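You operate a simulated robot arm through the tools that you are given. There is no shell and no other tool. Be economical: measure what you need, move in short steps, check, and stop when the job is done.

The job below is to be done with a simulated robot arm. You get a single attempt, and the scene is never put back.

TASK
Empty the orange pot's saucer into the grey bowl.
Fine: stand the pot on the grey mat meanwhile, spill nothing, put saucer and pot back; leave the other saucers.

It is judged by the outcome, as a careful person would: the job done as asked, and still so three seconds after it is handed in. It fails if anything else is knocked over, pushed out of place, dropped, spilled or broken.

THE ROBOT
A 6-joint arm with a two-finger parallel gripper, fixed in place. Base frame: the origin is at the foot of the arm, x ahead of it, y to its left, z up; the work surface is at about z = 800. Units: mm, degrees, N and s.
With the tool pointing down near the work surface it reaches from about 260 to 680 mm from the base axis. Its first joint turns from -66.0 to 66.0 degrees. Payload 2.9 kg.
The tool frame sits at the grasp point between the pads (the TCP): z along the fingers, y along the line on which they close. The tips reach 30 mm beyond it. Largest opening 110 mm; finger width 20, thickness 10; the body of the gripper, 48 by 112 mm, starts 55 mm behind the TCP.
Orientation is that of the tool frame in the base frame, as a unit quaternion [x, y, z, w]. With the fingers straight down and closing along the base's y, the tool's x points along the base's -x, its y along +y and its z along -z.

THE INTERFACE
- The arm moves only by the tool step_arm. Its argument "moves" is text: rows parted by semicolons, each of 7 numbers parted by spaces: the opening, from 0 (shut) to 1 (fully open), then the shift along the base's x, y, z in units of 200 mm (1.0 is 200 mm), then the turn, a rotation vector about the base's x, y, z in units of 180 degrees (1.0 is 180 degrees). In form: gripper x y z wx wy wz; .... A call has 1 to 8 rows; each row is the pose to reach, as a shift and turn from the pose commanded when the call began. A call with a number of a shift or a turn outside -1 to 1 is refused whole. Rows are played at 5 a second. More than 50 mm and 8.6 degrees between two rows, or a gripper value outside its range, and nothing of the call is played. A pose out of reach is approached as far as the arm can. The call stops where the force on the tool passes 40 N (or 10 N more than at its start, if that is more) or the arm is blocked; 0.2 s more then pass. The fingers move at their own pace (about 108 mm/s each) and stop on an object; they squeeze with about 29 N. The grip force told is the motor's: it shows also when the fingers shut on nothing. Time passes only in rows, and 0.2 s behind the last, so rows that repeat a pose let the fingers close. The reply holds the time, the measured pose of the TCP, the force on the tool along the base axes, the opening and the grip force, in the units named above and with some noise.
- Cameras (640 x 400 px; columns grow to the right, rows downward): "scene" is fixed at [61.2, 416.7, 1384.4]; the picture's right is [-0.86, -0.50, 0.00], its down [-0.26, 0.44, -0.86] and it looks along [0.43, -0.74, -0.51] (base axes); focal length 349 px, centre (320, 200). "wrist" rides on the gripper at [72, 17, -103] in the tool frame; the picture's right is [-0.23, 0.97, 0.00], its down [-0.76, -0.18, -0.62] and it looks along [-0.61, -0.14, 0.78] (tool axes); focal length 222 px, centre (320, 200). There is no depth. A picture from a camera that has moved, and an enlarged one, comes with that camera's place and axes in the base frame and with its lens. The place of the scene camera against the robot may be out by one fixed shift of up to 12 mm in any direction.
- snapshot(camera): a new picture of that camera. The clock stands still meanwhile.
- inspect(camera, box): a new picture of the part [left, top, right, bottom] of that camera's present view, enlarged. The clock stands still meanwhile.
- finish_job(): hands the job in; it is judged then, once.

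Go step by step. Nothing tells you positions but the pictures and the camera data: compare them with the known pose of the tool, close in by small moves and look again before you grip or let go. The budget is 120 turns and 64 pictures, counting those below and the enlarged ones. Unless the task says otherwise, let go and move clear before handing in, and close with one line.

The tools are called after "Request:" as a command line: name --argument value ..., lists and objects as JSON in quotes. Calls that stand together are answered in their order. step_arm: Moves the arm, as the interface text tells. Its arguments: {"type":"object","properties":{"moves":{"type":"string"}},"required":["moves"]} The other tools are called the same way: snapshot (camera) takes a picture; inspect (camera, box) takes an enlarged picture of a part of a camera's view; finish_job () hands the job in.

At the start:

```text
t: 0.0
tcp_pos: [423.1, -110.7, 1113.2]
orientation: [0.0, 1.0, 0.0, 0.0]
contact_force: [-0.2, -0.7, 0.1]
grip_width: 109.9
grip_force: 0.1
```

scene: 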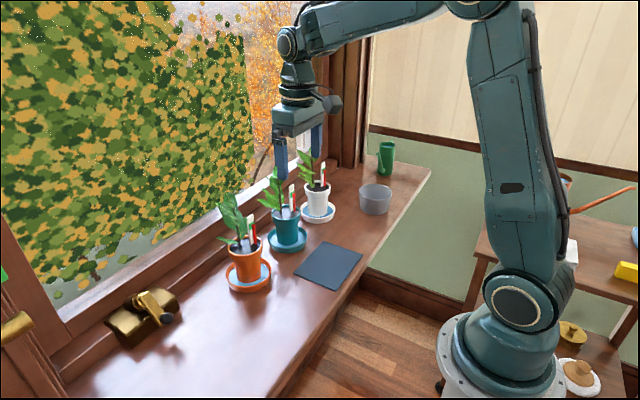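
wrist: 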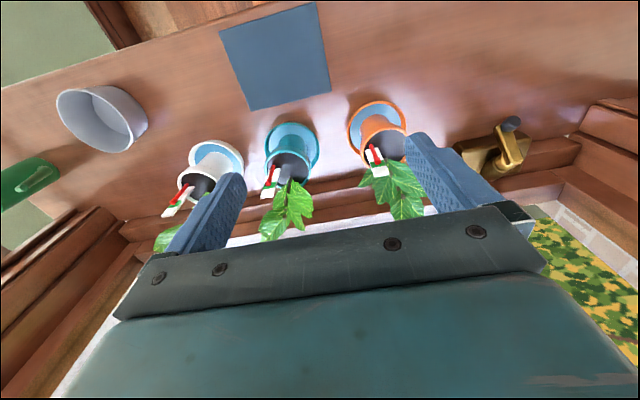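

I see three potted plants on saucers on a window sill: orange (nearest the brass handle), teal and white. The grey mat and the grey bowl are nearby. I'll take enlarged pictures to measure them.

Request:
inspect --camera "scene" --box '[200, 140, 400, 300]'

Request:
inspect --camera "wrist" --box '[140, 60, 460, 260]'

```text
2.50 times, centred on (300, 220) of scene
camera zoom: at [61.2, 416.7, 1384.4], right [-0.86, -0.5, 0.0], down [-0.26, 0.44, -0.86], along [0.43, -0.74, -0.51], focal length 873 px, centre (370, 150)
```

zoom: 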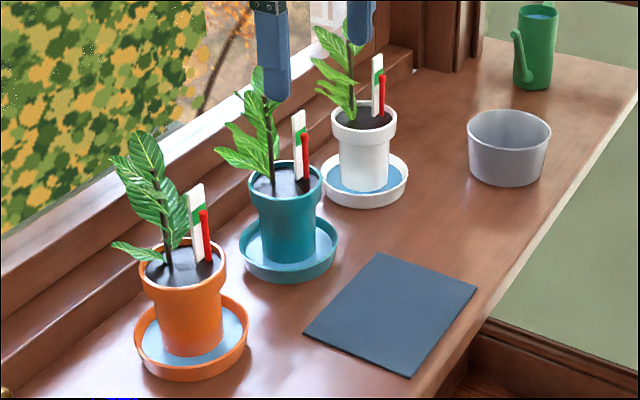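

```text
2.00 times, centred on (300, 160) of wrist
camera zoom: at [350.8, -94.9, 1217.1], right [0.23, 0.97, 0.0], down [0.76, -0.18, 0.62], along [0.61, -0.14, -0.78], focal length 444 px, centre (360, 280)
```

zoom: 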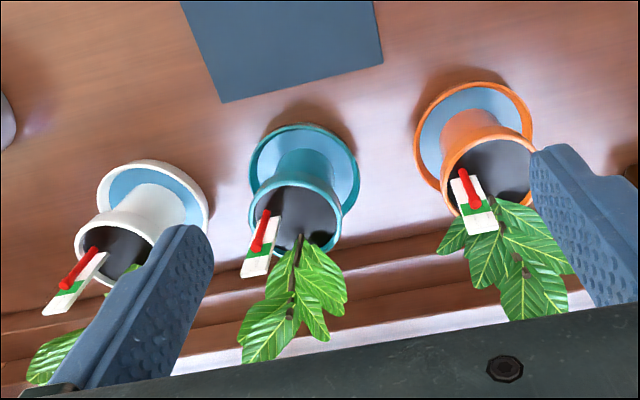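

The orange saucer is at about (523, -29) with a rim near z 815. The pot's rim is at about z 895, the mat at (378, -167) and the bowl at (385, -472). The plant blocks a grip from above, so I'll tilt the tool 60° forward and take the pot from the side.

Request:
step_arm --moves "1 -0.015 0.05 -0.09 0 -0.0416 0; 1 -0.03 0.1 -0.18 0 -0.0833 0; 1 -0.045 0.15 -0.27 0 -0.125 0; 1 -0.06 0.2 -0.36 0 -0.1666 0; 1 -0.075 0.25 -0.45 0 -0.2083 0; 1 -0.09 0.3 -0.54 0 -0.25 0; 1 -0.1 0.35 -0.63 0 -0.2916 0; 1 -0.115 0.405 -0.75 0 -0.3333 0"

Request:
snapshot --camera "wrist"

Request:
snapshot --camera "scene"

```text
t: 1.8
tcp_pos: [429.0, -33.0, 965.3]
orientation: [0.0, 0.866, 0.0, 0.5]
contact_force: [0.3, -0.1, 0.9]
grip_width: 109.9
grip_force: 0.0
out of reach, approached as far as the arm can: row 7, 8
```

```text
59 pictures are left
camera wrist: at [302.8, -16.1, 953.8], right [0.11, 0.97, 0.2], down [-0.16, -0.18, 0.97], along [0.98, -0.14, 0.13], focal length 222 px, centre (320, 200)
```

wrist: 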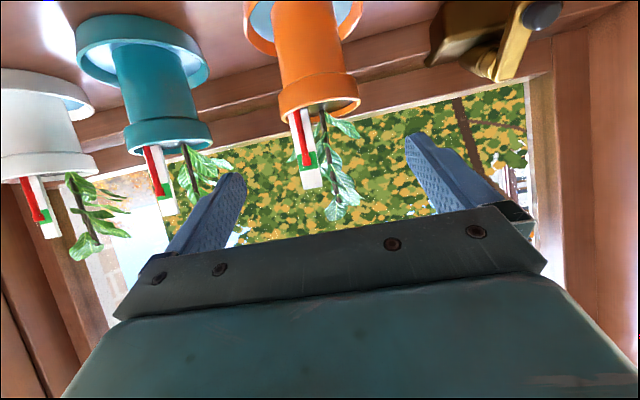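

```text
58 pictures are left
```

scene: 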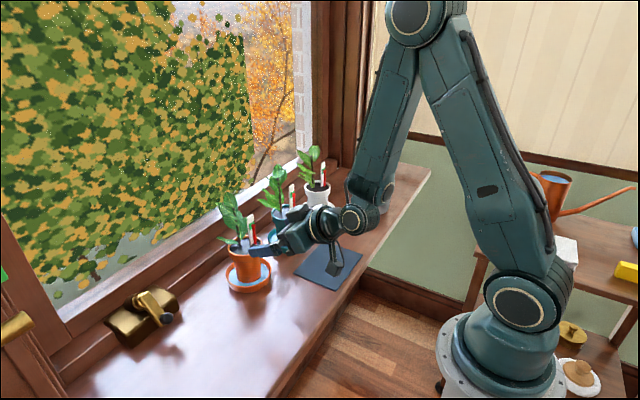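

The pot axis is at about (522, -29), with the rim band at z 866–889. The arm stopped short at x 429. I'll lower the tool in front of the pot at rim-band height.

Request:
step_arm --moves "1 0.05 0 -0.1 0 0 0; 1 0.1 0 -0.2 0 0 0; 1 0.15 0 -0.3 0 0 0; 1 0.15 0 -0.4 0 0 0"

Request:
snapshot --camera "wrist"

```text
t: 2.8
tcp_pos: [459.1, -32.5, 886.0]
orientation: [0.0, 0.866, 0.0, 0.501]
contact_force: [-0.5, -1.0, -0.4]
grip_width: 110.0
grip_force: 0.0
```

```text
57 pictures are left
camera wrist: at [332.6, -16.6, 872.9], right [0.11, 0.97, 0.2], down [-0.16, -0.18, 0.97], along [0.98, -0.14, 0.14], focal length 222 px, centre (320, 200)
```

wrist: 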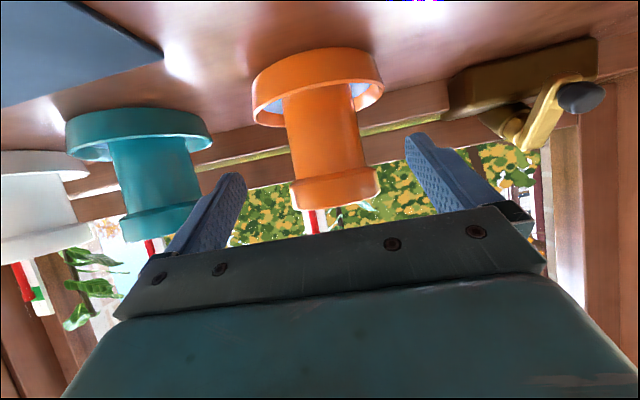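

The arm is in front of the pot and level with its rim band. I'll shift 3 mm left and slide forward around the pot.

Request:
step_arm --moves "1 0.06 0.013 -0.01 0 0 0; 1 0.12 0.013 -0.01 0 0 0; 1 0.18 0.013 -0.01 0 0 0; 1 0.24 0.013 -0.01 0 0 0; 1 0.285 0.013 -0.01 0 0 0"

Request:
snapshot --camera "wrist"

Request:
inspect --camera "scene" --box '[180, 170, 340, 300]'

```text
t: 4.0
tcp_pos: [515.0, -29.7, 883.5]
orientation: [-0.001, 0.865, 0.001, 0.501]
contact_force: [1.0, -0.1, -0.2]
grip_width: 109.9
grip_force: 0.0
```

```text
56 pictures are left
camera wrist: at [389.2, -13.7, 872.4], right [0.11, 0.97, 0.2], down [-0.16, -0.18, 0.97], along [0.98, -0.14, 0.13], focal length 222 px, centre (320, 200)
```

wrist: 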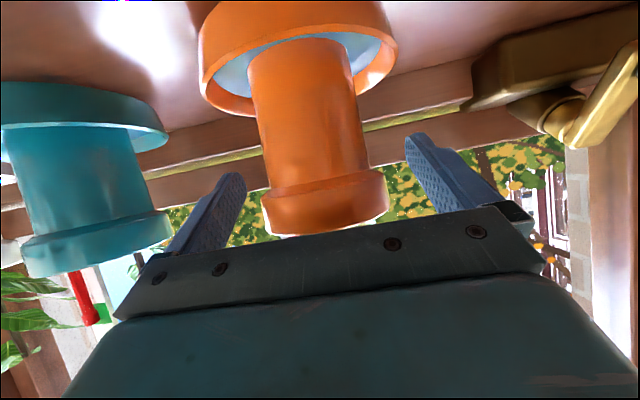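

```text
3.08 times, centred on (260, 235) of scene
camera zoom: at [61.2, 416.7, 1384.4], right [-0.86, -0.5, 0.0], down [-0.26, 0.44, -0.86], along [0.43, -0.74, -0.51], focal length 1074 px, centre (505, 92)
```

zoom: 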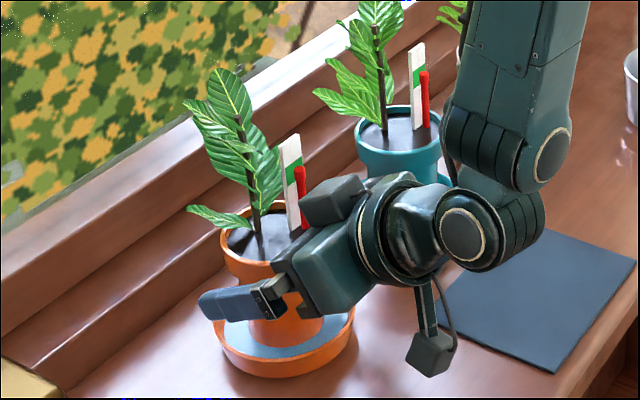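

The fingers straddle the rim band and are centred on the pot. I'll close on it now.

Request:
step_arm --moves "0.8 0 0 0 0 0 0; 0.74 0 0 0 0 0 0; 0.7 0 0 0 0 0 0; 0.5 0 0 0 0 0 0; 0 0 0 0 0 0 0; 0 0 0 0 0 0 0"

```text
t: 5.4
tcp_pos: [514.7, -29.3, 884.7]
orientation: [0.0, 0.866, 0.0, 0.5]
contact_force: [0.4, 1.5, 0.3]
grip_width: 77.5
grip_force: 28.4
```

The pot is gripped at 77.5 mm. I'll lift it a little and check.

Request:
step_arm --moves "0 0 0 0.02 0 0 0; 0 0 0 0.05 0 0 0; 0 0 0 0.1 0 0 0; 0 0 0 0.15 0 0 0; 0 0 0 0.2 0 0 0; 0 0 0 0.25 0 0 0; 0 0 0 0.3 0 0 0"

Request:
inspect --camera "scene" --box '[180, 140, 380, 300]'

Request:
snapshot --camera "wrist"

```text
t: 7.0
tcp_pos: [513.3, -31.0, 943.3]
orientation: [-0.001, 0.866, 0.001, 0.499]
contact_force: [-0.8, 0.4, -5.0]
grip_width: 77.4
grip_force: 28.9
```

```text
2.50 times, centred on (280, 220) of scene
camera zoom: at [61.3, 416.7, 1384.4], right [-0.86, -0.5, 0.0], down [-0.26, 0.44, -0.86], along [0.43, -0.74, -0.51], focal length 873 px, centre (420, 150)
```

zoom: 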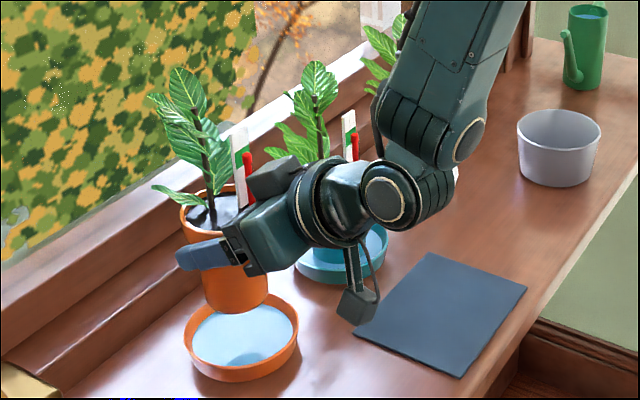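

```text
53 pictures are left
camera wrist: at [389.4, -14.3, 931.8], right [0.11, 0.97, 0.2], down [-0.16, -0.18, 0.97], along [0.98, -0.14, 0.13], focal length 222 px, centre (320, 200)
```

wrist: 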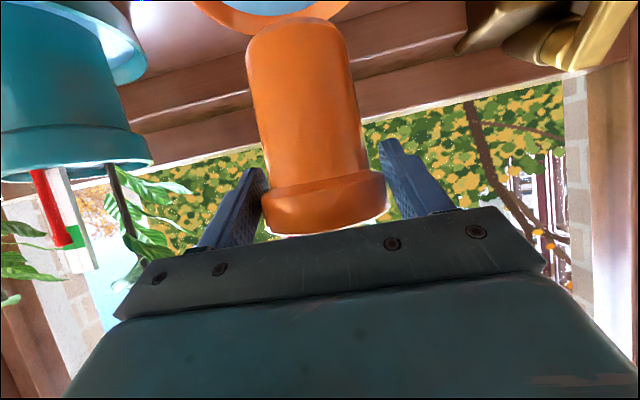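

The pot is lifted and upright, and the saucer is full of water. I'll carry the pot back and right to the mat at about (405, -168), turning the tool to stay radial.

Request:
step_arm --moves "0 -0.08 -0.03 0 0 0 -0.01; 0 -0.16 -0.07 0 0 0 -0.02; 0 -0.23 -0.13 0 0 0 -0.03; 0 -0.29 -0.19 0 0 0 -0.04; 0 -0.35 -0.25 0 0 0 -0.05; 0 -0.4 -0.31 0 0 0 -0.06; 0 -0.42 -0.37 0 0 0 -0.07"

```text
t: 8.6
tcp_pos: [430.1, -105.0, 943.1]
orientation: [0.095, 0.861, -0.055, 0.497]
contact_force: [0.5, -0.1, -5.7]
grip_width: 77.2
grip_force: 29.0
```

Still on course, so I'll go on over the mat and lower to about 25 mm above it.

Request:
step_arm --moves "0 -0.03 -0.07 -0.02 0 0 -0.01; 0 -0.06 -0.14 -0.04 0 0 -0.02; 0 -0.09 -0.21 -0.06 0 0 -0.03; 0 -0.12 -0.26 -0.09 0 0 -0.035; 0 -0.15 -0.305 -0.13 0 0 -0.041; 0 -0.15 -0.305 -0.17 0 0 -0.041"

Request:
inspect --camera "scene" --box '[220, 150, 420, 310]'

Request:
snapshot --camera "wrist"

```text
t: 10.0
tcp_pos: [399.4, -165.7, 909.5]
orientation: [0.151, 0.853, -0.087, 0.493]
contact_force: [-0.2, -0.4, -5.3]
grip_width: 77.3
grip_force: 28.8
```

```text
2.50 times, centred on (320, 230) of scene
camera zoom: at [61.2, 416.7, 1384.4], right [-0.86, -0.5, 0.0], down [-0.26, 0.44, -0.86], along [0.43, -0.74, -0.51], focal length 873 px, centre (320, 125)
```

zoom: 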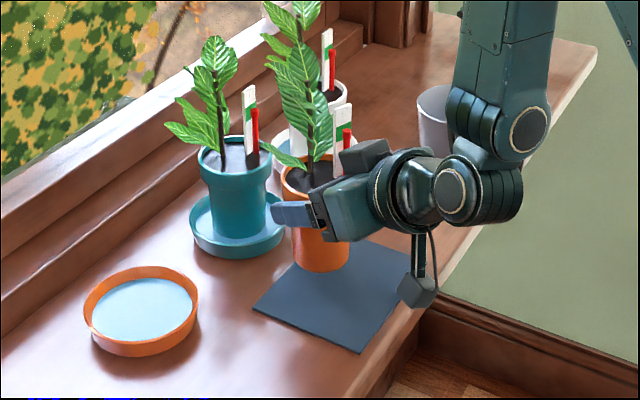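

```text
51 pictures are left
camera wrist: at [288.4, -107.9, 898.1], right [0.44, 0.88, 0.2], down [-0.21, -0.11, 0.97], along [0.87, -0.47, 0.13], focal length 222 px, centre (320, 200)
```

wrist: 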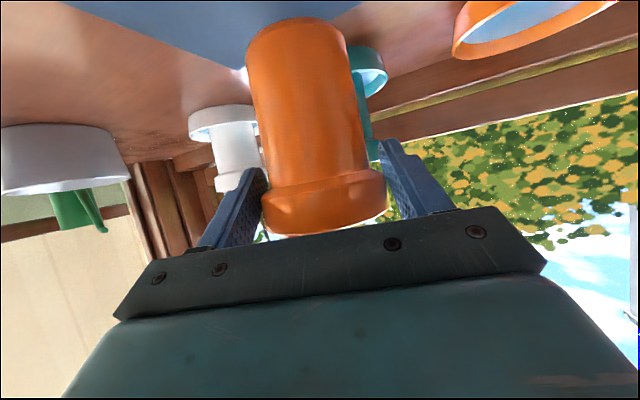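

The pot is over the mat. I'll shift 10 mm nearer the base for edge margin and lower to just above contact.

Request:
step_arm --moves "0 -0.025 0.005 -0.03 0 0 0; 0 -0.05 0.01 -0.06 0 0 0; 0 -0.05 0.01 -0.085 0 0 0"

Request:
step_arm --moves "0 0 0 -0.01 0 0 0; 0 0 0 -0.02 0 0 0; 0 0 0 -0.03 0 0 0; 0 0 0 -0.035 0 0 0; 0 0 0 -0.04 0 0 0"

Request:
inspect --camera "scene" --box '[260, 180, 400, 300]'

```text
t: 10.8
tcp_pos: [389.0, -164.2, 893.4]
orientation: [0.15, 0.853, -0.087, 0.493]
contact_force: [0.7, 0.5, -5.6]
grip_width: 77.6
grip_force: 28.8
```

```text
t: 12.0
tcp_pos: [390.8, -164.1, 884.8]
orientation: [0.15, 0.853, -0.086, 0.493]
contact_force: [0.8, 0.1, -6.0]
grip_width: 77.5
grip_force: 28.6
```

```text
3.33 times, centred on (330, 240) of scene
camera zoom: at [61.2, 416.7, 1384.4], right [-0.86, -0.5, 0.0], down [-0.26, 0.44, -0.86], along [0.43, -0.74, -0.51], focal length 1164 px, centre (287, 67)
```

zoom: 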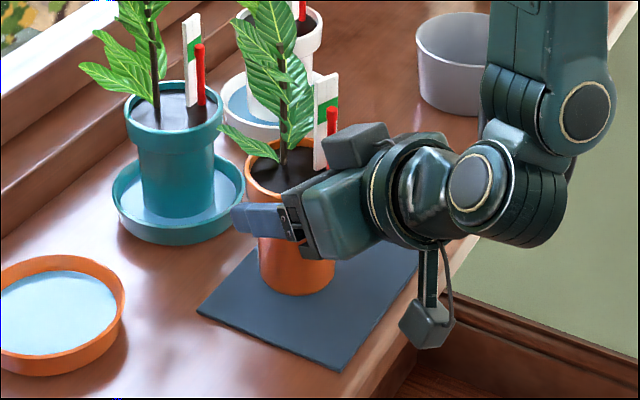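

There's no contact yet. I'll lower in 1 mm steps and watch the force.

Request:
step_arm --moves "0 0 0 -0.005 0 0 0; 0 0 0 -0.01 0 0 0; 0 0 0 -0.015 0 0 0"

```text
t: 12.8
tcp_pos: [392.3, -164.1, 883.3]
orientation: [0.151, 0.852, -0.087, 0.494]
contact_force: [-2.7, 7.4, 18.5]
grip_width: 77.7
grip_force: 29.6
```

The pot is on the mat (Fz +18 N). I'll ease up about 1 mm and open the fingers.

Request:
step_arm --moves "0 0 0 0.004 0 0 0; 0.72 0 0 0.004 0 0 0; 0.8 0 0 0.004 0 0 0; 1 0 0 0.004 0 0 0; 1 0 0 0.004 0 0 0"

Request:
snapshot --camera "wrist"

Request:
inspect --camera "scene" --box '[260, 150, 400, 270]'

```text
t: 14.0
tcp_pos: [390.6, -163.6, 882.1]
orientation: [0.15, 0.853, -0.086, 0.493]
contact_force: [-0.4, 0.2, -0.1]
grip_width: 109.9
grip_force: 0.1
```

```text
49 pictures are left
camera wrist: at [279.1, -105.5, 870.9], right [0.44, 0.88, 0.2], down [-0.21, -0.11, 0.97], along [0.87, -0.47, 0.13], focal length 222 px, centre (320, 200)
```

wrist: 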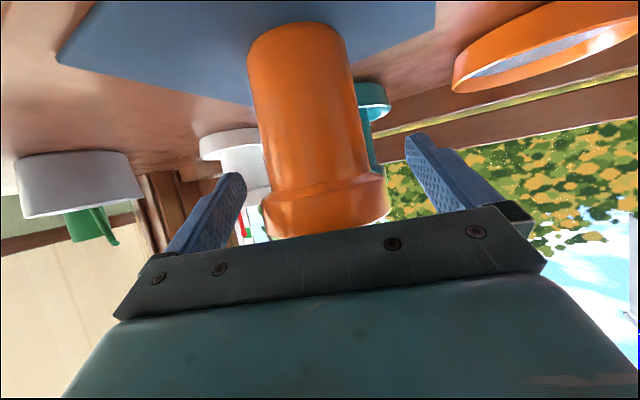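

```text
3.33 times, centred on (330, 210) of scene
camera zoom: at [61.2, 416.7, 1384.4], right [-0.86, -0.5, 0.0], down [-0.26, 0.44, -0.86], along [0.43, -0.74, -0.51], focal length 1164 px, centre (287, 167)
```

zoom: 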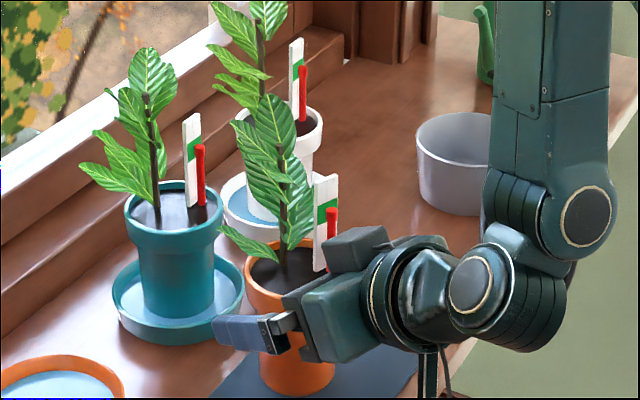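

The pot stands on the mat and has been released. I'll back straight away from it along the approach direction.

Request:
step_arm --moves "1 -0.047 0.017 0 0 0 0; 1 -0.094 0.034 0 0 0 0; 1 -0.141 0.051 0 0 0 0; 1 -0.188 0.068 0 0 0 0; 1 -0.235 0.085 0 0 0 0; 1 -0.282 0.102 0 0 0 0"

Request:
inspect --camera "scene" --box '[220, 150, 420, 310]'

```text
t: 15.4
tcp_pos: [386.4, -159.5, 875.5]
orientation: [0.151, 0.853, -0.087, 0.492]
contact_force: [0.1, 0.4, 0.6]
grip_width: 109.9
grip_force: 0.3
out of reach, approached as far as the arm can: row 1, 2, 3, 4, 5, 6
```

```text
2.50 times, centred on (320, 230) of scene
camera zoom: at [61.2, 416.7, 1384.4], right [-0.86, -0.5, 0.0], down [-0.26, 0.44, -0.86], along [0.43, -0.74, -0.51], focal length 873 px, centre (320, 125)
```

zoom: 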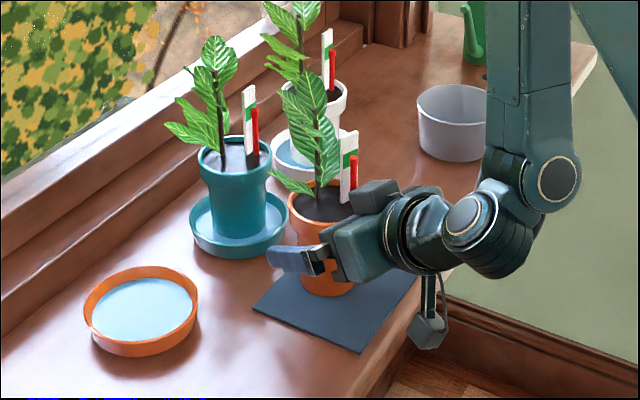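

A flat retreat is out of reach here, so I'll back away while bringing the tool more upright. That keeps the wrist in range and the gripper clear of the plant.

Request:
step_arm --moves "1 -0.025 0.009 0.01 0.0096 0.0261 0; 1 -0.065 0.024 0.02 0.0192 0.0522 0; 1 -0.11 0.041 0.03 0.0288 0.0783 0; 1 -0.155 0.057 0.04 0.0384 0.1044 0"

Request:
inspect --camera "scene" --box '[220, 150, 420, 310]'

```text
t: 16.4
tcp_pos: [354.1, -151.0, 884.3]
orientation: [0.163, 0.926, -0.058, 0.336]
contact_force: [-0.4, 1.1, 0.2]
grip_width: 109.9
grip_force: 0.0
```

```text
2.50 times, centred on (320, 230) of scene
camera zoom: at [61.2, 416.7, 1384.4], right [-0.86, -0.5, 0.0], down [-0.26, 0.44, -0.86], along [0.43, -0.74, -0.51], focal length 873 px, centre (320, 125)
```

zoom: 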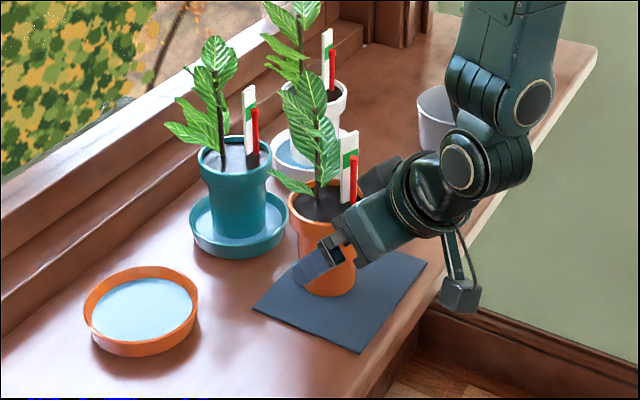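

That works: the pot is still and the fingers are coming clear. I'll continue.

Request:
step_arm --moves "1 -0.045 0.016 0.01 0.0096 0.0261 0; 1 -0.09 0.033 0.02 0.0192 0.0522 0; 1 -0.135 0.05 0.03 0.0288 0.0783 0; 1 -0.18 0.066 0.06 0.0384 0.1044 0; 1 -0.225 0.082 0.09 0.0384 0.1044 0"

Request:
inspect --camera "scene" --box '[220, 150, 420, 310]'

Request:
snapshot --camera "wrist"

```text
t: 17.6
tcp_pos: [309.4, -133.9, 903.2]
orientation: [0.172, 0.97, -0.031, 0.17]
contact_force: [0.4, 0.1, -0.2]
grip_width: 110.1
grip_force: 0.0
```

```text
2.50 times, centred on (320, 230) of scene
camera zoom: at [61.2, 416.7, 1384.4], right [-0.86, -0.5, 0.0], down [-0.26, 0.44, -0.86], along [0.43, -0.74, -0.51], focal length 873 px, centre (320, 125)
```

zoom: 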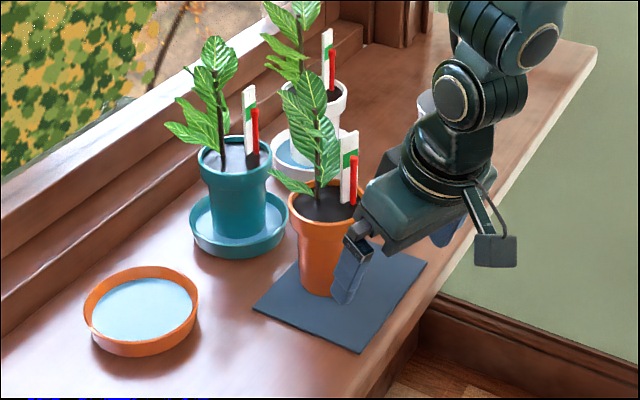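

```text
44 pictures are left
camera wrist: at [218.7, -83.6, 975.4], right [0.53, 0.84, 0.08], down [0.41, -0.34, 0.84], along [0.74, -0.42, -0.53], focal length 222 px, centre (320, 200)
```

wrist: 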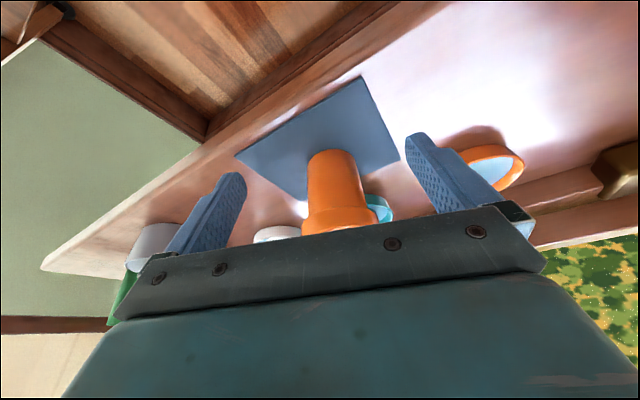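

The gripper is clear of the pot. Next I'll swing left, undo the yaw and bring the gripper near the left rim of the orange saucer, keeping the 20° lean.

Request:
step_arm --moves "1 0 0.12 0 0 0 0.014; 1 0.05 0.24 0 0 0 0.028; 1 0.15 0.36 0 0 0 0.042; 1 0.26 0.48 0 0 0 0.056; 1 0.38 0.58 0 0 0 0.07; 0.8 0.5 0.67 0 0 0 0.084; 0.6 0.62 0.74 0 0 0 0.098; 0.36 0.76 0.79 0 0 0 0.111"

Request:
snapshot --camera "wrist"

```text
t: 19.4
tcp_pos: [461.7, 24.7, 901.8]
orientation: [0.0, 0.985, 0.001, 0.173]
contact_force: [0.1, 0.9, 1.2]
grip_width: 39.5
grip_force: 0.0
```

```text
43 pictures are left
camera wrist: at [358.1, 41.3, 973.8], right [0.21, 0.97, 0.08], down [0.5, -0.18, 0.84], along [0.84, -0.14, -0.53], focal length 222 px, centre (320, 200)
```

wrist: 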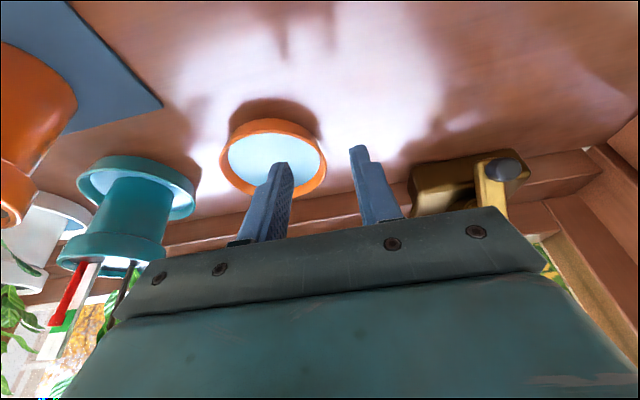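

Request:
inspect --camera "wrist" --box '[190, 90, 400, 221]'

Request:
inspect --camera "scene" --box '[200, 220, 300, 300]'

```text
3.05 times, centred on (295, 156) of wrist
camera zoom: at [358.1, 41.3, 973.8], right [0.21, 0.97, 0.08], down [0.5, -0.18, 0.84], along [0.84, -0.14, -0.53], focal length 677 px, centre (396, 336)
```

zoom: 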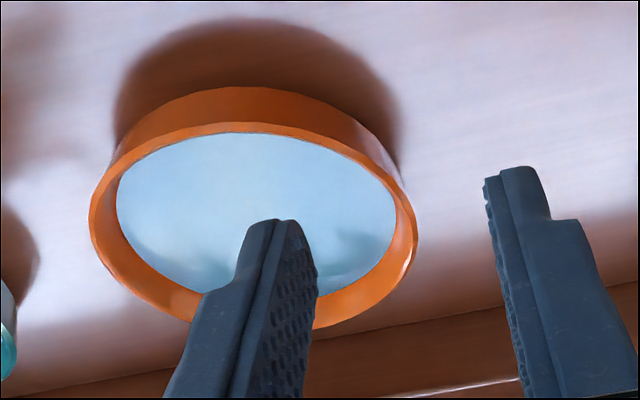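

```text
5.00 times, centred on (250, 260) of scene
camera zoom: at [61.2, 416.7, 1384.4], right [-0.86, -0.5, 0.0], down [-0.26, 0.44, -0.86], along [0.43, -0.74, -0.51], focal length 1746 px, centre (670, -100)
```

zoom: 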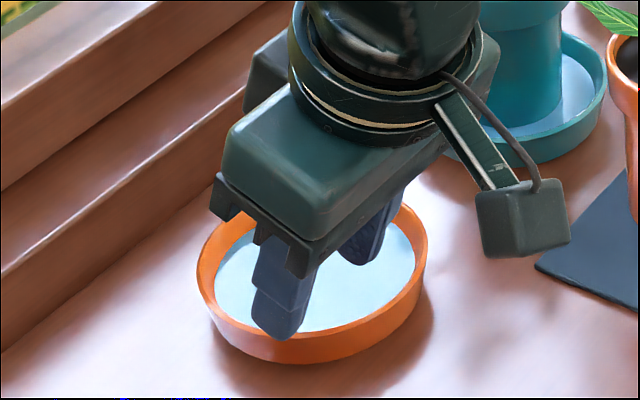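

The saucer centre is at about (525, -29), radius 54, with its rim near z 817. I'll hover over its left rim point before going down.

Request:
step_arm --moves "0.3 0.09 -0.002 0 0 0 0; 0.27 0.18 -0.005 0 0 0 0; 0.27 0.265 -0.008 0 0 0 0; 0.27 0.265 -0.008 -0.08 0 0 0; 0.27 0.265 -0.008 -0.14 0 0 0"

Request:
inspect --camera "wrist" --box '[190, 90, 400, 221]'

Request:
inspect --camera "scene" --box '[200, 220, 300, 300]'

```text
t: 20.6
tcp_pos: [514.6, 22.9, 875.0]
orientation: [0.001, 0.985, 0.001, 0.174]
contact_force: [-0.3, -0.4, 0.9]
grip_width: 29.5
grip_force: 0.1
```

```text
3.05 times, centred on (295, 156) of wrist
camera zoom: at [412.5, 38.6, 946.6], right [0.21, 0.97, 0.08], down [0.5, -0.18, 0.85], along [0.84, -0.14, -0.53], focal length 677 px, centre (396, 336)
```

zoom: 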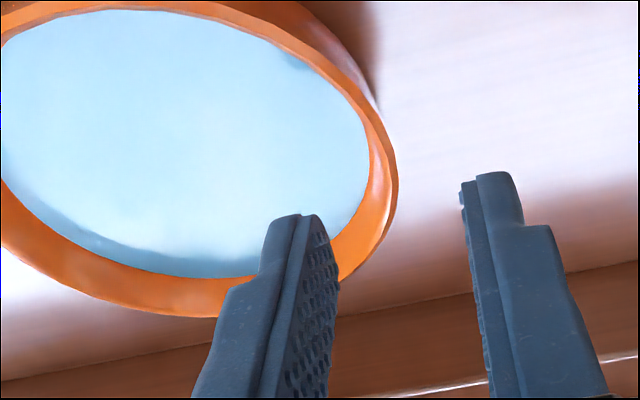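

```text
5.00 times, centred on (250, 260) of scene
camera zoom: at [61.2, 416.7, 1384.4], right [-0.86, -0.5, 0.0], down [-0.26, 0.44, -0.86], along [0.43, -0.74, -0.51], focal length 1746 px, centre (670, -100)
```

zoom: 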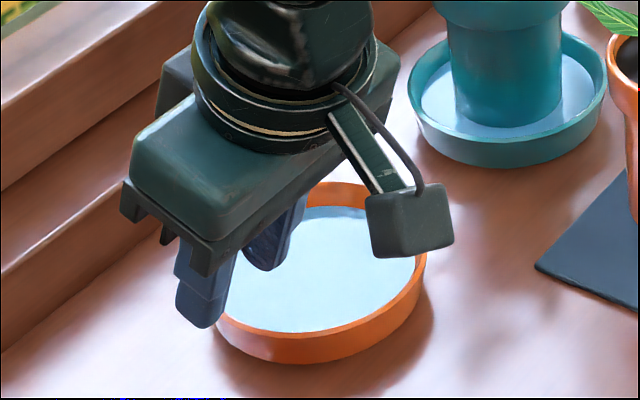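

The fingers straddle the wall. I'll bring the tool vertical for a deeper, firmer pinch and centre it on the rim's left-most point.

Request:
step_arm --moves "0.27 0.013 0 0.02 0 0.037 0; 0.27 0.026 -0.001 0.02 0 0.074 0; 0.27 0.052 -0.002 0.02 0 0.1112 0; 0.27 0.052 -0.002 -0.02 0 0.1112 0; 0.27 0.052 -0.002 -0.06 0 0.1112 0; 0.27 0.052 -0.002 -0.08 0 0.1112 0"

Request:
inspect --camera "wrist" --box '[190, 90, 400, 221]'

Request:
inspect --camera "scene" --box '[200, 220, 300, 300]'

```text
t: 22.0
tcp_pos: [525.5, 21.8, 858.7]
orientation: [0.001, 1.0, 0.001, -0.001]
contact_force: [-0.7, -0.1, 0.5]
grip_width: 29.6
grip_force: 0.0
```

```text
3.05 times, centred on (295, 156) of wrist
camera zoom: at [452.9, 38.4, 961.0], right [0.23, 0.97, 0.0], down [0.76, -0.18, 0.62], along [0.61, -0.14, -0.78], focal length 677 px, centre (396, 336)
```

zoom: 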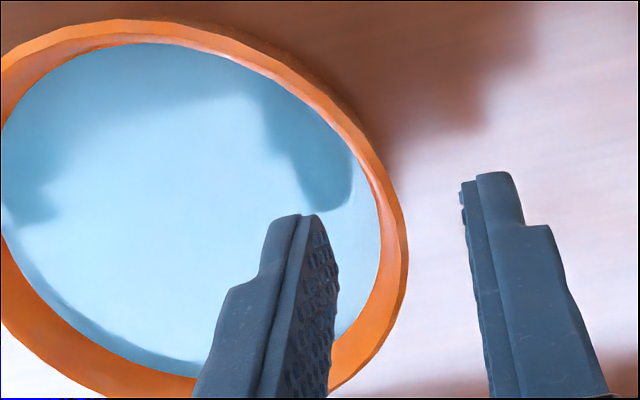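

```text
5.00 times, centred on (250, 260) of scene
camera zoom: at [61.2, 416.7, 1384.4], right [-0.86, -0.5, 0.0], down [-0.26, 0.44, -0.86], along [0.43, -0.74, -0.51], focal length 1746 px, centre (670, -100)
```

zoom: 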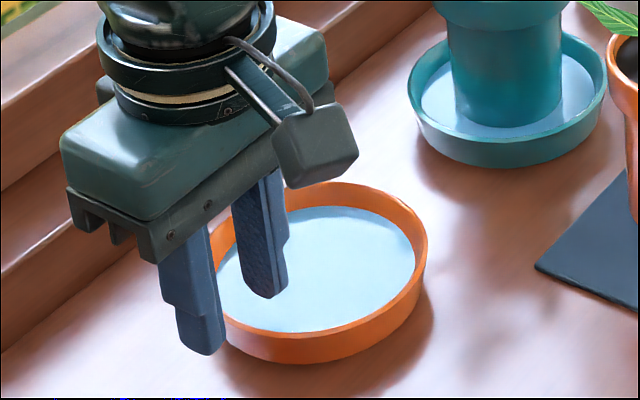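

The inner finger is inside the wall and the outer finger outside. I'll descend slowly until the tips are just above the saucer floor.

Request:
step_arm --moves "0.27 0 0.001 -0.03 0 0 0; 0.27 0 0.001 -0.06 0 0 0; 0.27 0 0.001 -0.08 0 0 0; 0.27 0 0.001 -0.095 0 0 0; 0.27 0 0.001 -0.107 0 0 0"

Request:
inspect --camera "wrist" --box '[190, 90, 400, 221]'

Request:
inspect --camera "scene" --box '[200, 220, 300, 300]'

```text
t: 23.2
tcp_pos: [524.3, 22.1, 836.4]
orientation: [0.001, 1.0, 0.001, -0.001]
contact_force: [0.3, -0.9, 0.6]
grip_width: 29.9
grip_force: 0.1
```

```text
3.05 times, centred on (295, 156) of wrist
camera zoom: at [452.7, 38.4, 939.8], right [0.23, 0.97, 0.0], down [0.76, -0.18, 0.62], along [0.61, -0.14, -0.78], focal length 677 px, centre (396, 336)
```

zoom: 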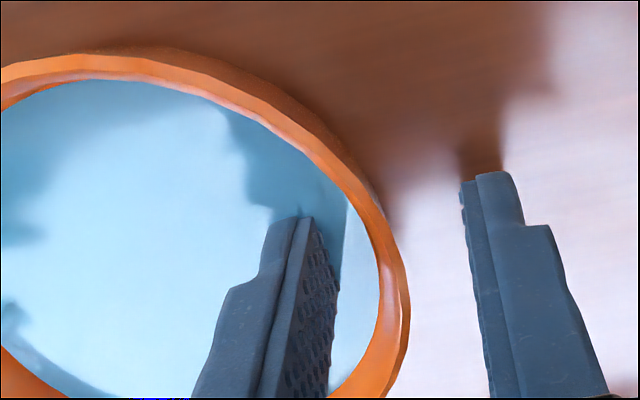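

```text
5.00 times, centred on (250, 260) of scene
camera zoom: at [61.2, 416.7, 1384.4], right [-0.86, -0.5, 0.0], down [-0.26, 0.44, -0.86], along [0.43, -0.74, -0.51], focal length 1746 px, centre (670, -100)
```

zoom: 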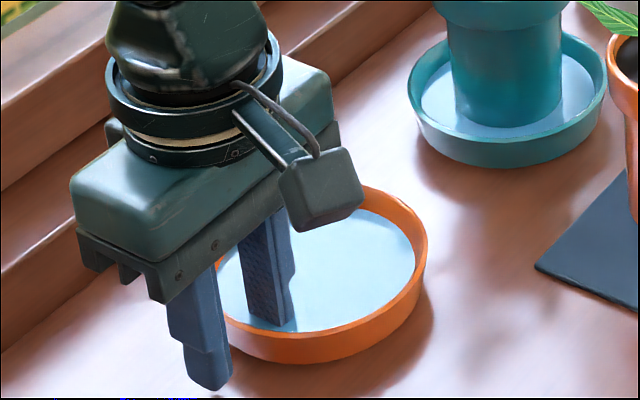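

The wall is midway between the pads. I'll close gradually.

Request:
step_arm --moves "0.2 0 0 0 0 0 0; 0.14 0 0 0 0 0 0; 0.1 0 0 0 0 0 0; 0.07 0 0 0 0 0 0; 0.05 0 0 0 0 0 0; 0.03 0 0 0 0 0 0; 0 0 0 0 0 0 0; 0 0 0 0 0 0 0"

Request:
inspect --camera "wrist" --box '[140, 70, 400, 232]'

Request:
inspect --camera "scene" --box '[200, 220, 300, 300]'

```text
t: 25.0
tcp_pos: [524.7, 21.5, 837.6]
orientation: [0.001, 1.0, 0.001, 0.0]
contact_force: [1.2, -0.9, 4.7]
grip_width: 5.5
grip_force: 29.0
```

```text
2.46 times, centred on (270, 151) of wrist
camera zoom: at [452.9, 38.4, 940.2], right [0.23, 0.97, 0.0], down [0.76, -0.18, 0.62], along [0.61, -0.14, -0.78], focal length 547 px, centre (443, 321)
```

zoom: 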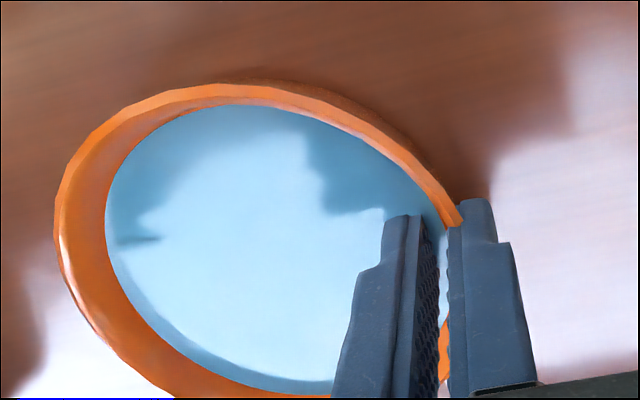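

```text
5.00 times, centred on (250, 260) of scene
camera zoom: at [61.1, 416.7, 1384.4], right [-0.86, -0.5, 0.0], down [-0.26, 0.44, -0.86], along [0.43, -0.74, -0.51], focal length 1746 px, centre (670, -100)
```

zoom: 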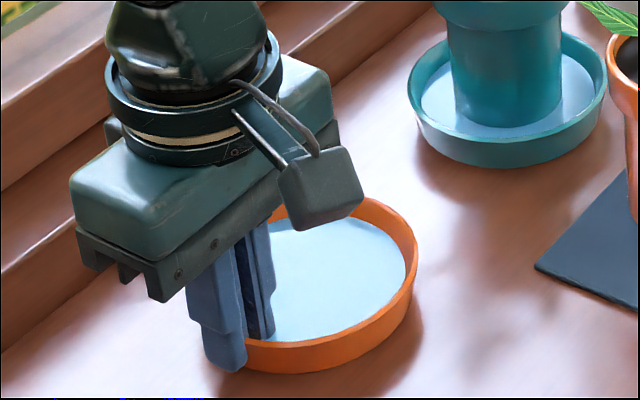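

The gripped wall is flared, and the saucer seems to have shifted a little as the fingers closed. I'll look closely before lifting anything.

Request:
inspect --camera "scene" --box '[220, 250, 290, 300]'

Request:
snapshot --camera "wrist"

```text
8.00 times, centred on (255, 275) of scene
camera zoom: at [61.1, 416.7, 1384.4], right [-0.86, -0.5, 0.0], down [-0.26, 0.44, -0.86], along [0.43, -0.74, -0.51], focal length 2793 px, centre (840, -400)
```

zoom: 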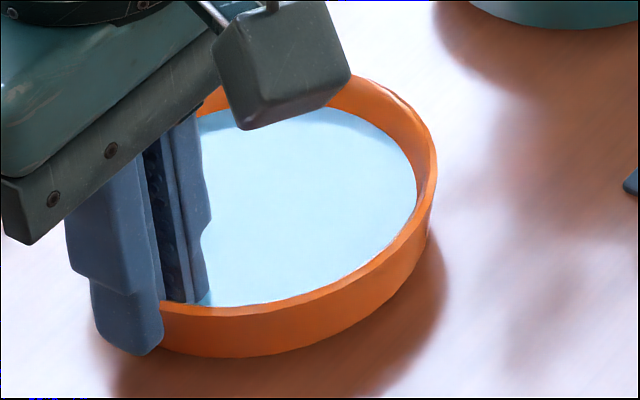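

```text
31 pictures are left
camera wrist: at [452.9, 38.4, 940.2], right [0.23, 0.97, 0.0], down [0.76, -0.18, 0.62], along [0.61, -0.14, -0.78], focal length 222 px, centre (320, 200)
```

wrist: 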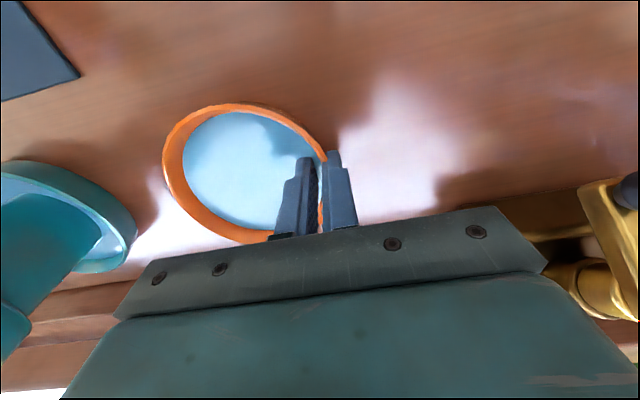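

The wall flares out by roughly 8–10°, so vertical pads would tip the saucer when it is lifted. I'll open, lean the tool 8° to match the wall and grip again.

Request:
step_arm --moves "0.06 0 0 0 0 0 0; 0.1 0 0 0.005 0 0 0; 0.18 0 0 0.01 0 0 0; 0.24 0 0.006 0.012 -0.015 0 0; 0.24 0 0.012 0.014 -0.03 0 0; 0.24 0 0.018 0.014 -0.0444 0 0"

Request:
inspect --camera "wrist" --box '[140, 70, 400, 232]'

```text
t: 26.4
tcp_pos: [523.9, 25.7, 840.9]
orientation: [0.0, 0.998, -0.069, -0.001]
contact_force: [0.5, 0.4, -0.1]
grip_width: 26.3
grip_force: 0.0
```

```text
2.46 times, centred on (270, 151) of wrist
camera zoom: at [452.3, 56.3, 939.6], right [0.23, 0.96, -0.13], down [0.76, -0.09, 0.64], along [0.61, -0.25, -0.76], focal length 547 px, centre (443, 321)
```

zoom: 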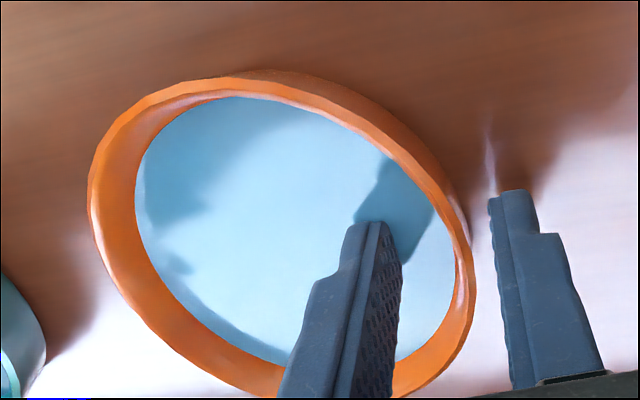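

The lean now matches the wall better. I'll shift 2.5 mm outward to centre on it, then close gradually.

Request:
step_arm --moves "0.24 0 0.012 -0.004 0 0 0; 0.16 0 0.012 -0.01 0 0 0; 0.1 0 0.012 -0.01 0 0 0; 0.07 0 0.012 -0.01 0 0 0; 0.05 0 0.012 -0.01 0 0 0; 0.03 0 0.012 -0.01 0 0 0; 0 0 0.012 -0.01 0 0 0; 0 0 0.012 -0.01 0 0 0"

Request:
inspect --camera "scene" --box '[220, 250, 290, 300]'

```text
t: 28.2
tcp_pos: [524.4, 27.4, 837.9]
orientation: [0.001, 0.998, -0.069, 0.0]
contact_force: [-0.3, 0.5, 5.1]
grip_width: 2.8
grip_force: 29.0
```

```text
8.00 times, centred on (255, 275) of scene
camera zoom: at [61.1, 416.7, 1384.4], right [-0.86, -0.5, 0.0], down [-0.26, 0.44, -0.86], along [0.43, -0.74, -0.51], focal length 2793 px, centre (840, -400)
```

zoom: 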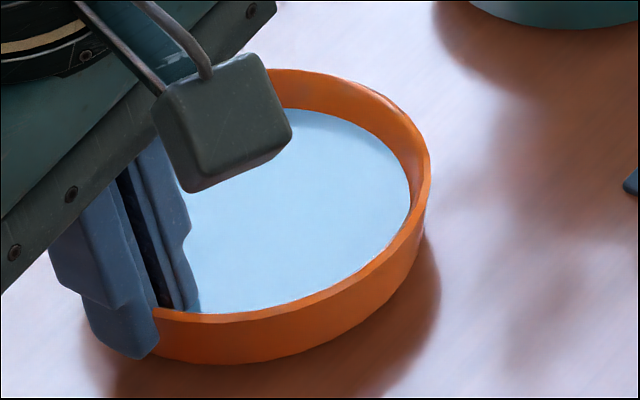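

The grip width is now 2.8 mm, which is the bare wall, so the pads lie flat. I'll lift a few mm slowly and check the tilt.

Request:
step_arm --moves "0 0 0 0.005 0 0 0; 0 0 0 0.01 0 0 0; 0 0 0 0.015 0 0 0; 0 0 0 0.02 0 0 0; 0 0 0 0.025 0 0 0; 0 0 0 0.03 0 0 0"

Request:
inspect --camera "scene" --box '[220, 250, 290, 300]'

```text
t: 29.6
tcp_pos: [524.5, 27.3, 843.7]
orientation: [0.001, 0.998, -0.069, -0.001]
contact_force: [0.2, 0.3, -1.3]
grip_width: 2.9
grip_force: 28.5
```

```text
8.00 times, centred on (255, 275) of scene
camera zoom: at [61.2, 416.7, 1384.4], right [-0.86, -0.5, 0.0], down [-0.26, 0.44, -0.86], along [0.43, -0.74, -0.51], focal length 2793 px, centre (840, -400)
```

zoom: 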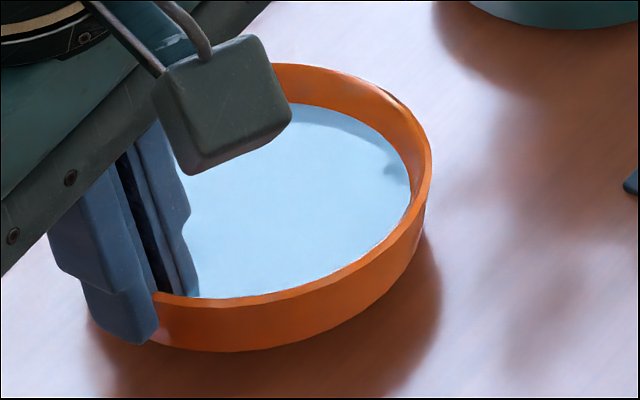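

About 130 g is on the gripper. The far side may still be on the table, so I'll lift 6 mm more and compare.

Request:
step_arm --moves "0 0 0 0.01 0 0 0; 0 0 0 0.02 0 0 0; 0 0 0 0.03 0 0 0"

Request:
inspect --camera "scene" --box '[220, 250, 290, 300]'

```text
t: 30.4
tcp_pos: [525.0, 28.5, 849.5]
orientation: [0.001, 0.998, -0.069, 0.001]
contact_force: [0.0, 0.0, -0.7]
grip_width: 2.6
grip_force: 29.1
```

```text
8.00 times, centred on (255, 275) of scene
camera zoom: at [61.2, 416.7, 1384.4], right [-0.86, -0.5, 0.0], down [-0.26, 0.44, -0.86], along [0.43, -0.74, -0.51], focal length 2793 px, centre (840, -400)
```

zoom: 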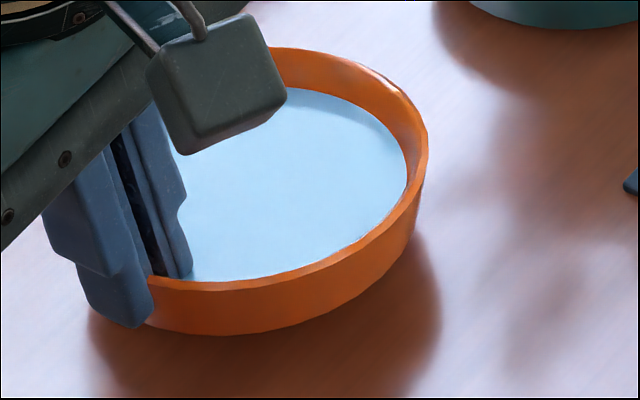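

The saucer rises level and the water is steady. I'll trim 1.5° and raise it slowly, well above the plants.

Request:
step_arm --moves "0 0 0 0.02 -0.003 0 0; 0 0 0 0.06 -0.006 0 0; 0 0 0 0.11 -0.008 0 0; 0 0 0 0.17 -0.008 0 0; 0 0 0 0.23 -0.008 0 0; 0 0 0 0.29 -0.008 0 0; 0 0 0 0.34 -0.008 0 0; 0 0 0 0.37 -0.008 0 0"

Request:
inspect --camera "scene" --box '[200, 190, 320, 290]'

```text
t: 32.2
tcp_pos: [524.4, 28.5, 924.7]
orientation: [0.001, 0.997, -0.081, -0.001]
contact_force: [0.0, 0.8, 0.1]
grip_width: 2.6
grip_force: 28.9
```

```text
4.00 times, centred on (260, 240) of scene
camera zoom: at [61.2, 416.7, 1384.4], right [-0.86, -0.5, 0.0], down [-0.26, 0.44, -0.86], along [0.43, -0.74, -0.51], focal length 1396 px, centre (560, 40)
```

zoom: 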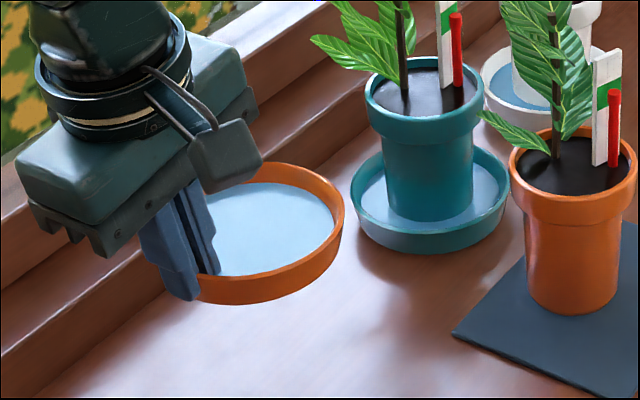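

The water is still in place, so I'll keep raising and drift back toward x 460.

Request:
step_arm --moves "0 0 0 0.02 0 0 0; 0 -0.01 0 0.07 0 0 0; 0 -0.03 0 0.13 0 0 0; 0 -0.06 0 0.2 0 0 0; 0 -0.09 0 0.27 0 0 0; 0 -0.12 0 0.34 0 0 0; 0 -0.15 0 0.4 0 0 0; 0 -0.17 0 0.44 0 0 0"

Request:
step_arm --moves "0 -0.02 0 0.02 0 0 0; 0 -0.05 -0.01 0.07 0 0 0; 0 -0.08 -0.03 0.13 0 0 0; 0 -0.11 -0.06 0.2 0 0 0; 0 -0.13 -0.1 0.27 0 0 0; 0 -0.15 -0.15 0.33 0 0 0; 0 -0.16 -0.2 0.38 0 0 0; 0 -0.16 -0.24 0.41 0 0 0"

Request:
snapshot --camera "scene"

```text
t: 34.0
tcp_pos: [489.3, 28.7, 1011.8]
orientation: [0.001, 0.997, -0.081, -0.001]
contact_force: [0.6, -0.1, -0.3]
grip_width: 2.7
grip_force: 28.9
```

```text
t: 35.8
tcp_pos: [458.2, -19.6, 1093.7]
orientation: [0.001, 0.997, -0.081, 0.0]
contact_force: [-0.2, -0.7, -0.6]
grip_width: 3.0
grip_force: 28.8
```

```text
25 pictures are left
```

scene: 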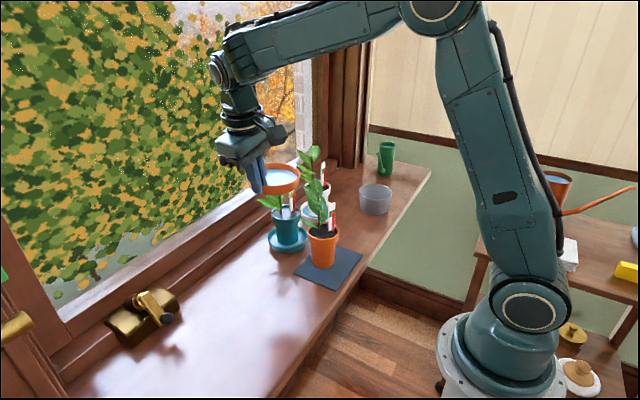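

The saucer is high and level. I'll traverse right above the plants, turning the tool gradually.

Request:
step_arm --moves "0 0 -0.03 0.01 0 0 -0.005; 0 0 -0.09 0.015 0 0 -0.013; 0 0 -0.17 0.02 0 0 -0.022; 0 0 -0.26 0.02 0 0 -0.032; 0 0 -0.35 0.02 0 0 -0.042; 0 0 -0.44 0.02 0 0 -0.052; 0 0 -0.52 0.02 0 0 -0.061; 0 0 -0.58 0.02 0 0 -0.068"

Request:
step_arm --moves "0 0 -0.05 0 0 0 -0.007; 0 0 -0.12 0 0 0 -0.016; 0 0 -0.21 0 0 0 -0.026; 0 0 -0.3 0 0 0 -0.036; 0 0 -0.39 0 0 0 -0.047; 0 0 -0.48 0 0 0 -0.058; 0 0 -0.56 0 0 0 -0.068; 0 0 -0.62 0 0 0 -0.076"

Request:
inspect --camera "scene" --box '[240, 80, 440, 240]'

```text
t: 37.6
tcp_pos: [458.9, -136.0, 1097.7]
orientation: [0.107, 0.991, -0.081, -0.01]
contact_force: [-0.3, 0.4, -1.1]
grip_width: 2.6
grip_force: 28.9
```

```text
t: 39.4
tcp_pos: [457.7, -259.6, 1097.8]
orientation: [0.225, 0.971, -0.08, -0.019]
contact_force: [-0.2, 0.2, -1.1]
grip_width: 2.8
grip_force: 29.2
```

```text
2.50 times, centred on (340, 160) of scene
camera zoom: at [61.2, 416.7, 1384.4], right [-0.86, -0.5, 0.0], down [-0.26, 0.44, -0.86], along [0.43, -0.74, -0.51], focal length 873 px, centre (270, 300)
```

zoom: 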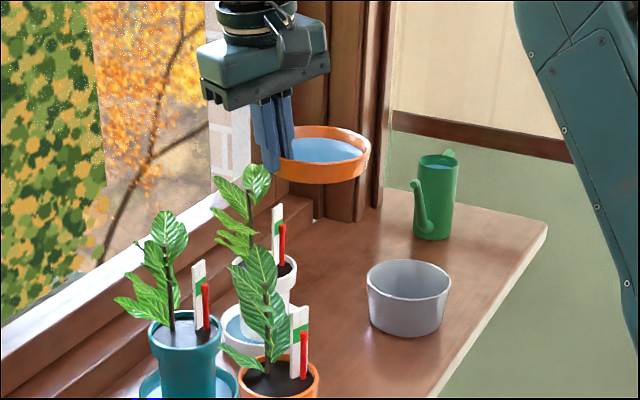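

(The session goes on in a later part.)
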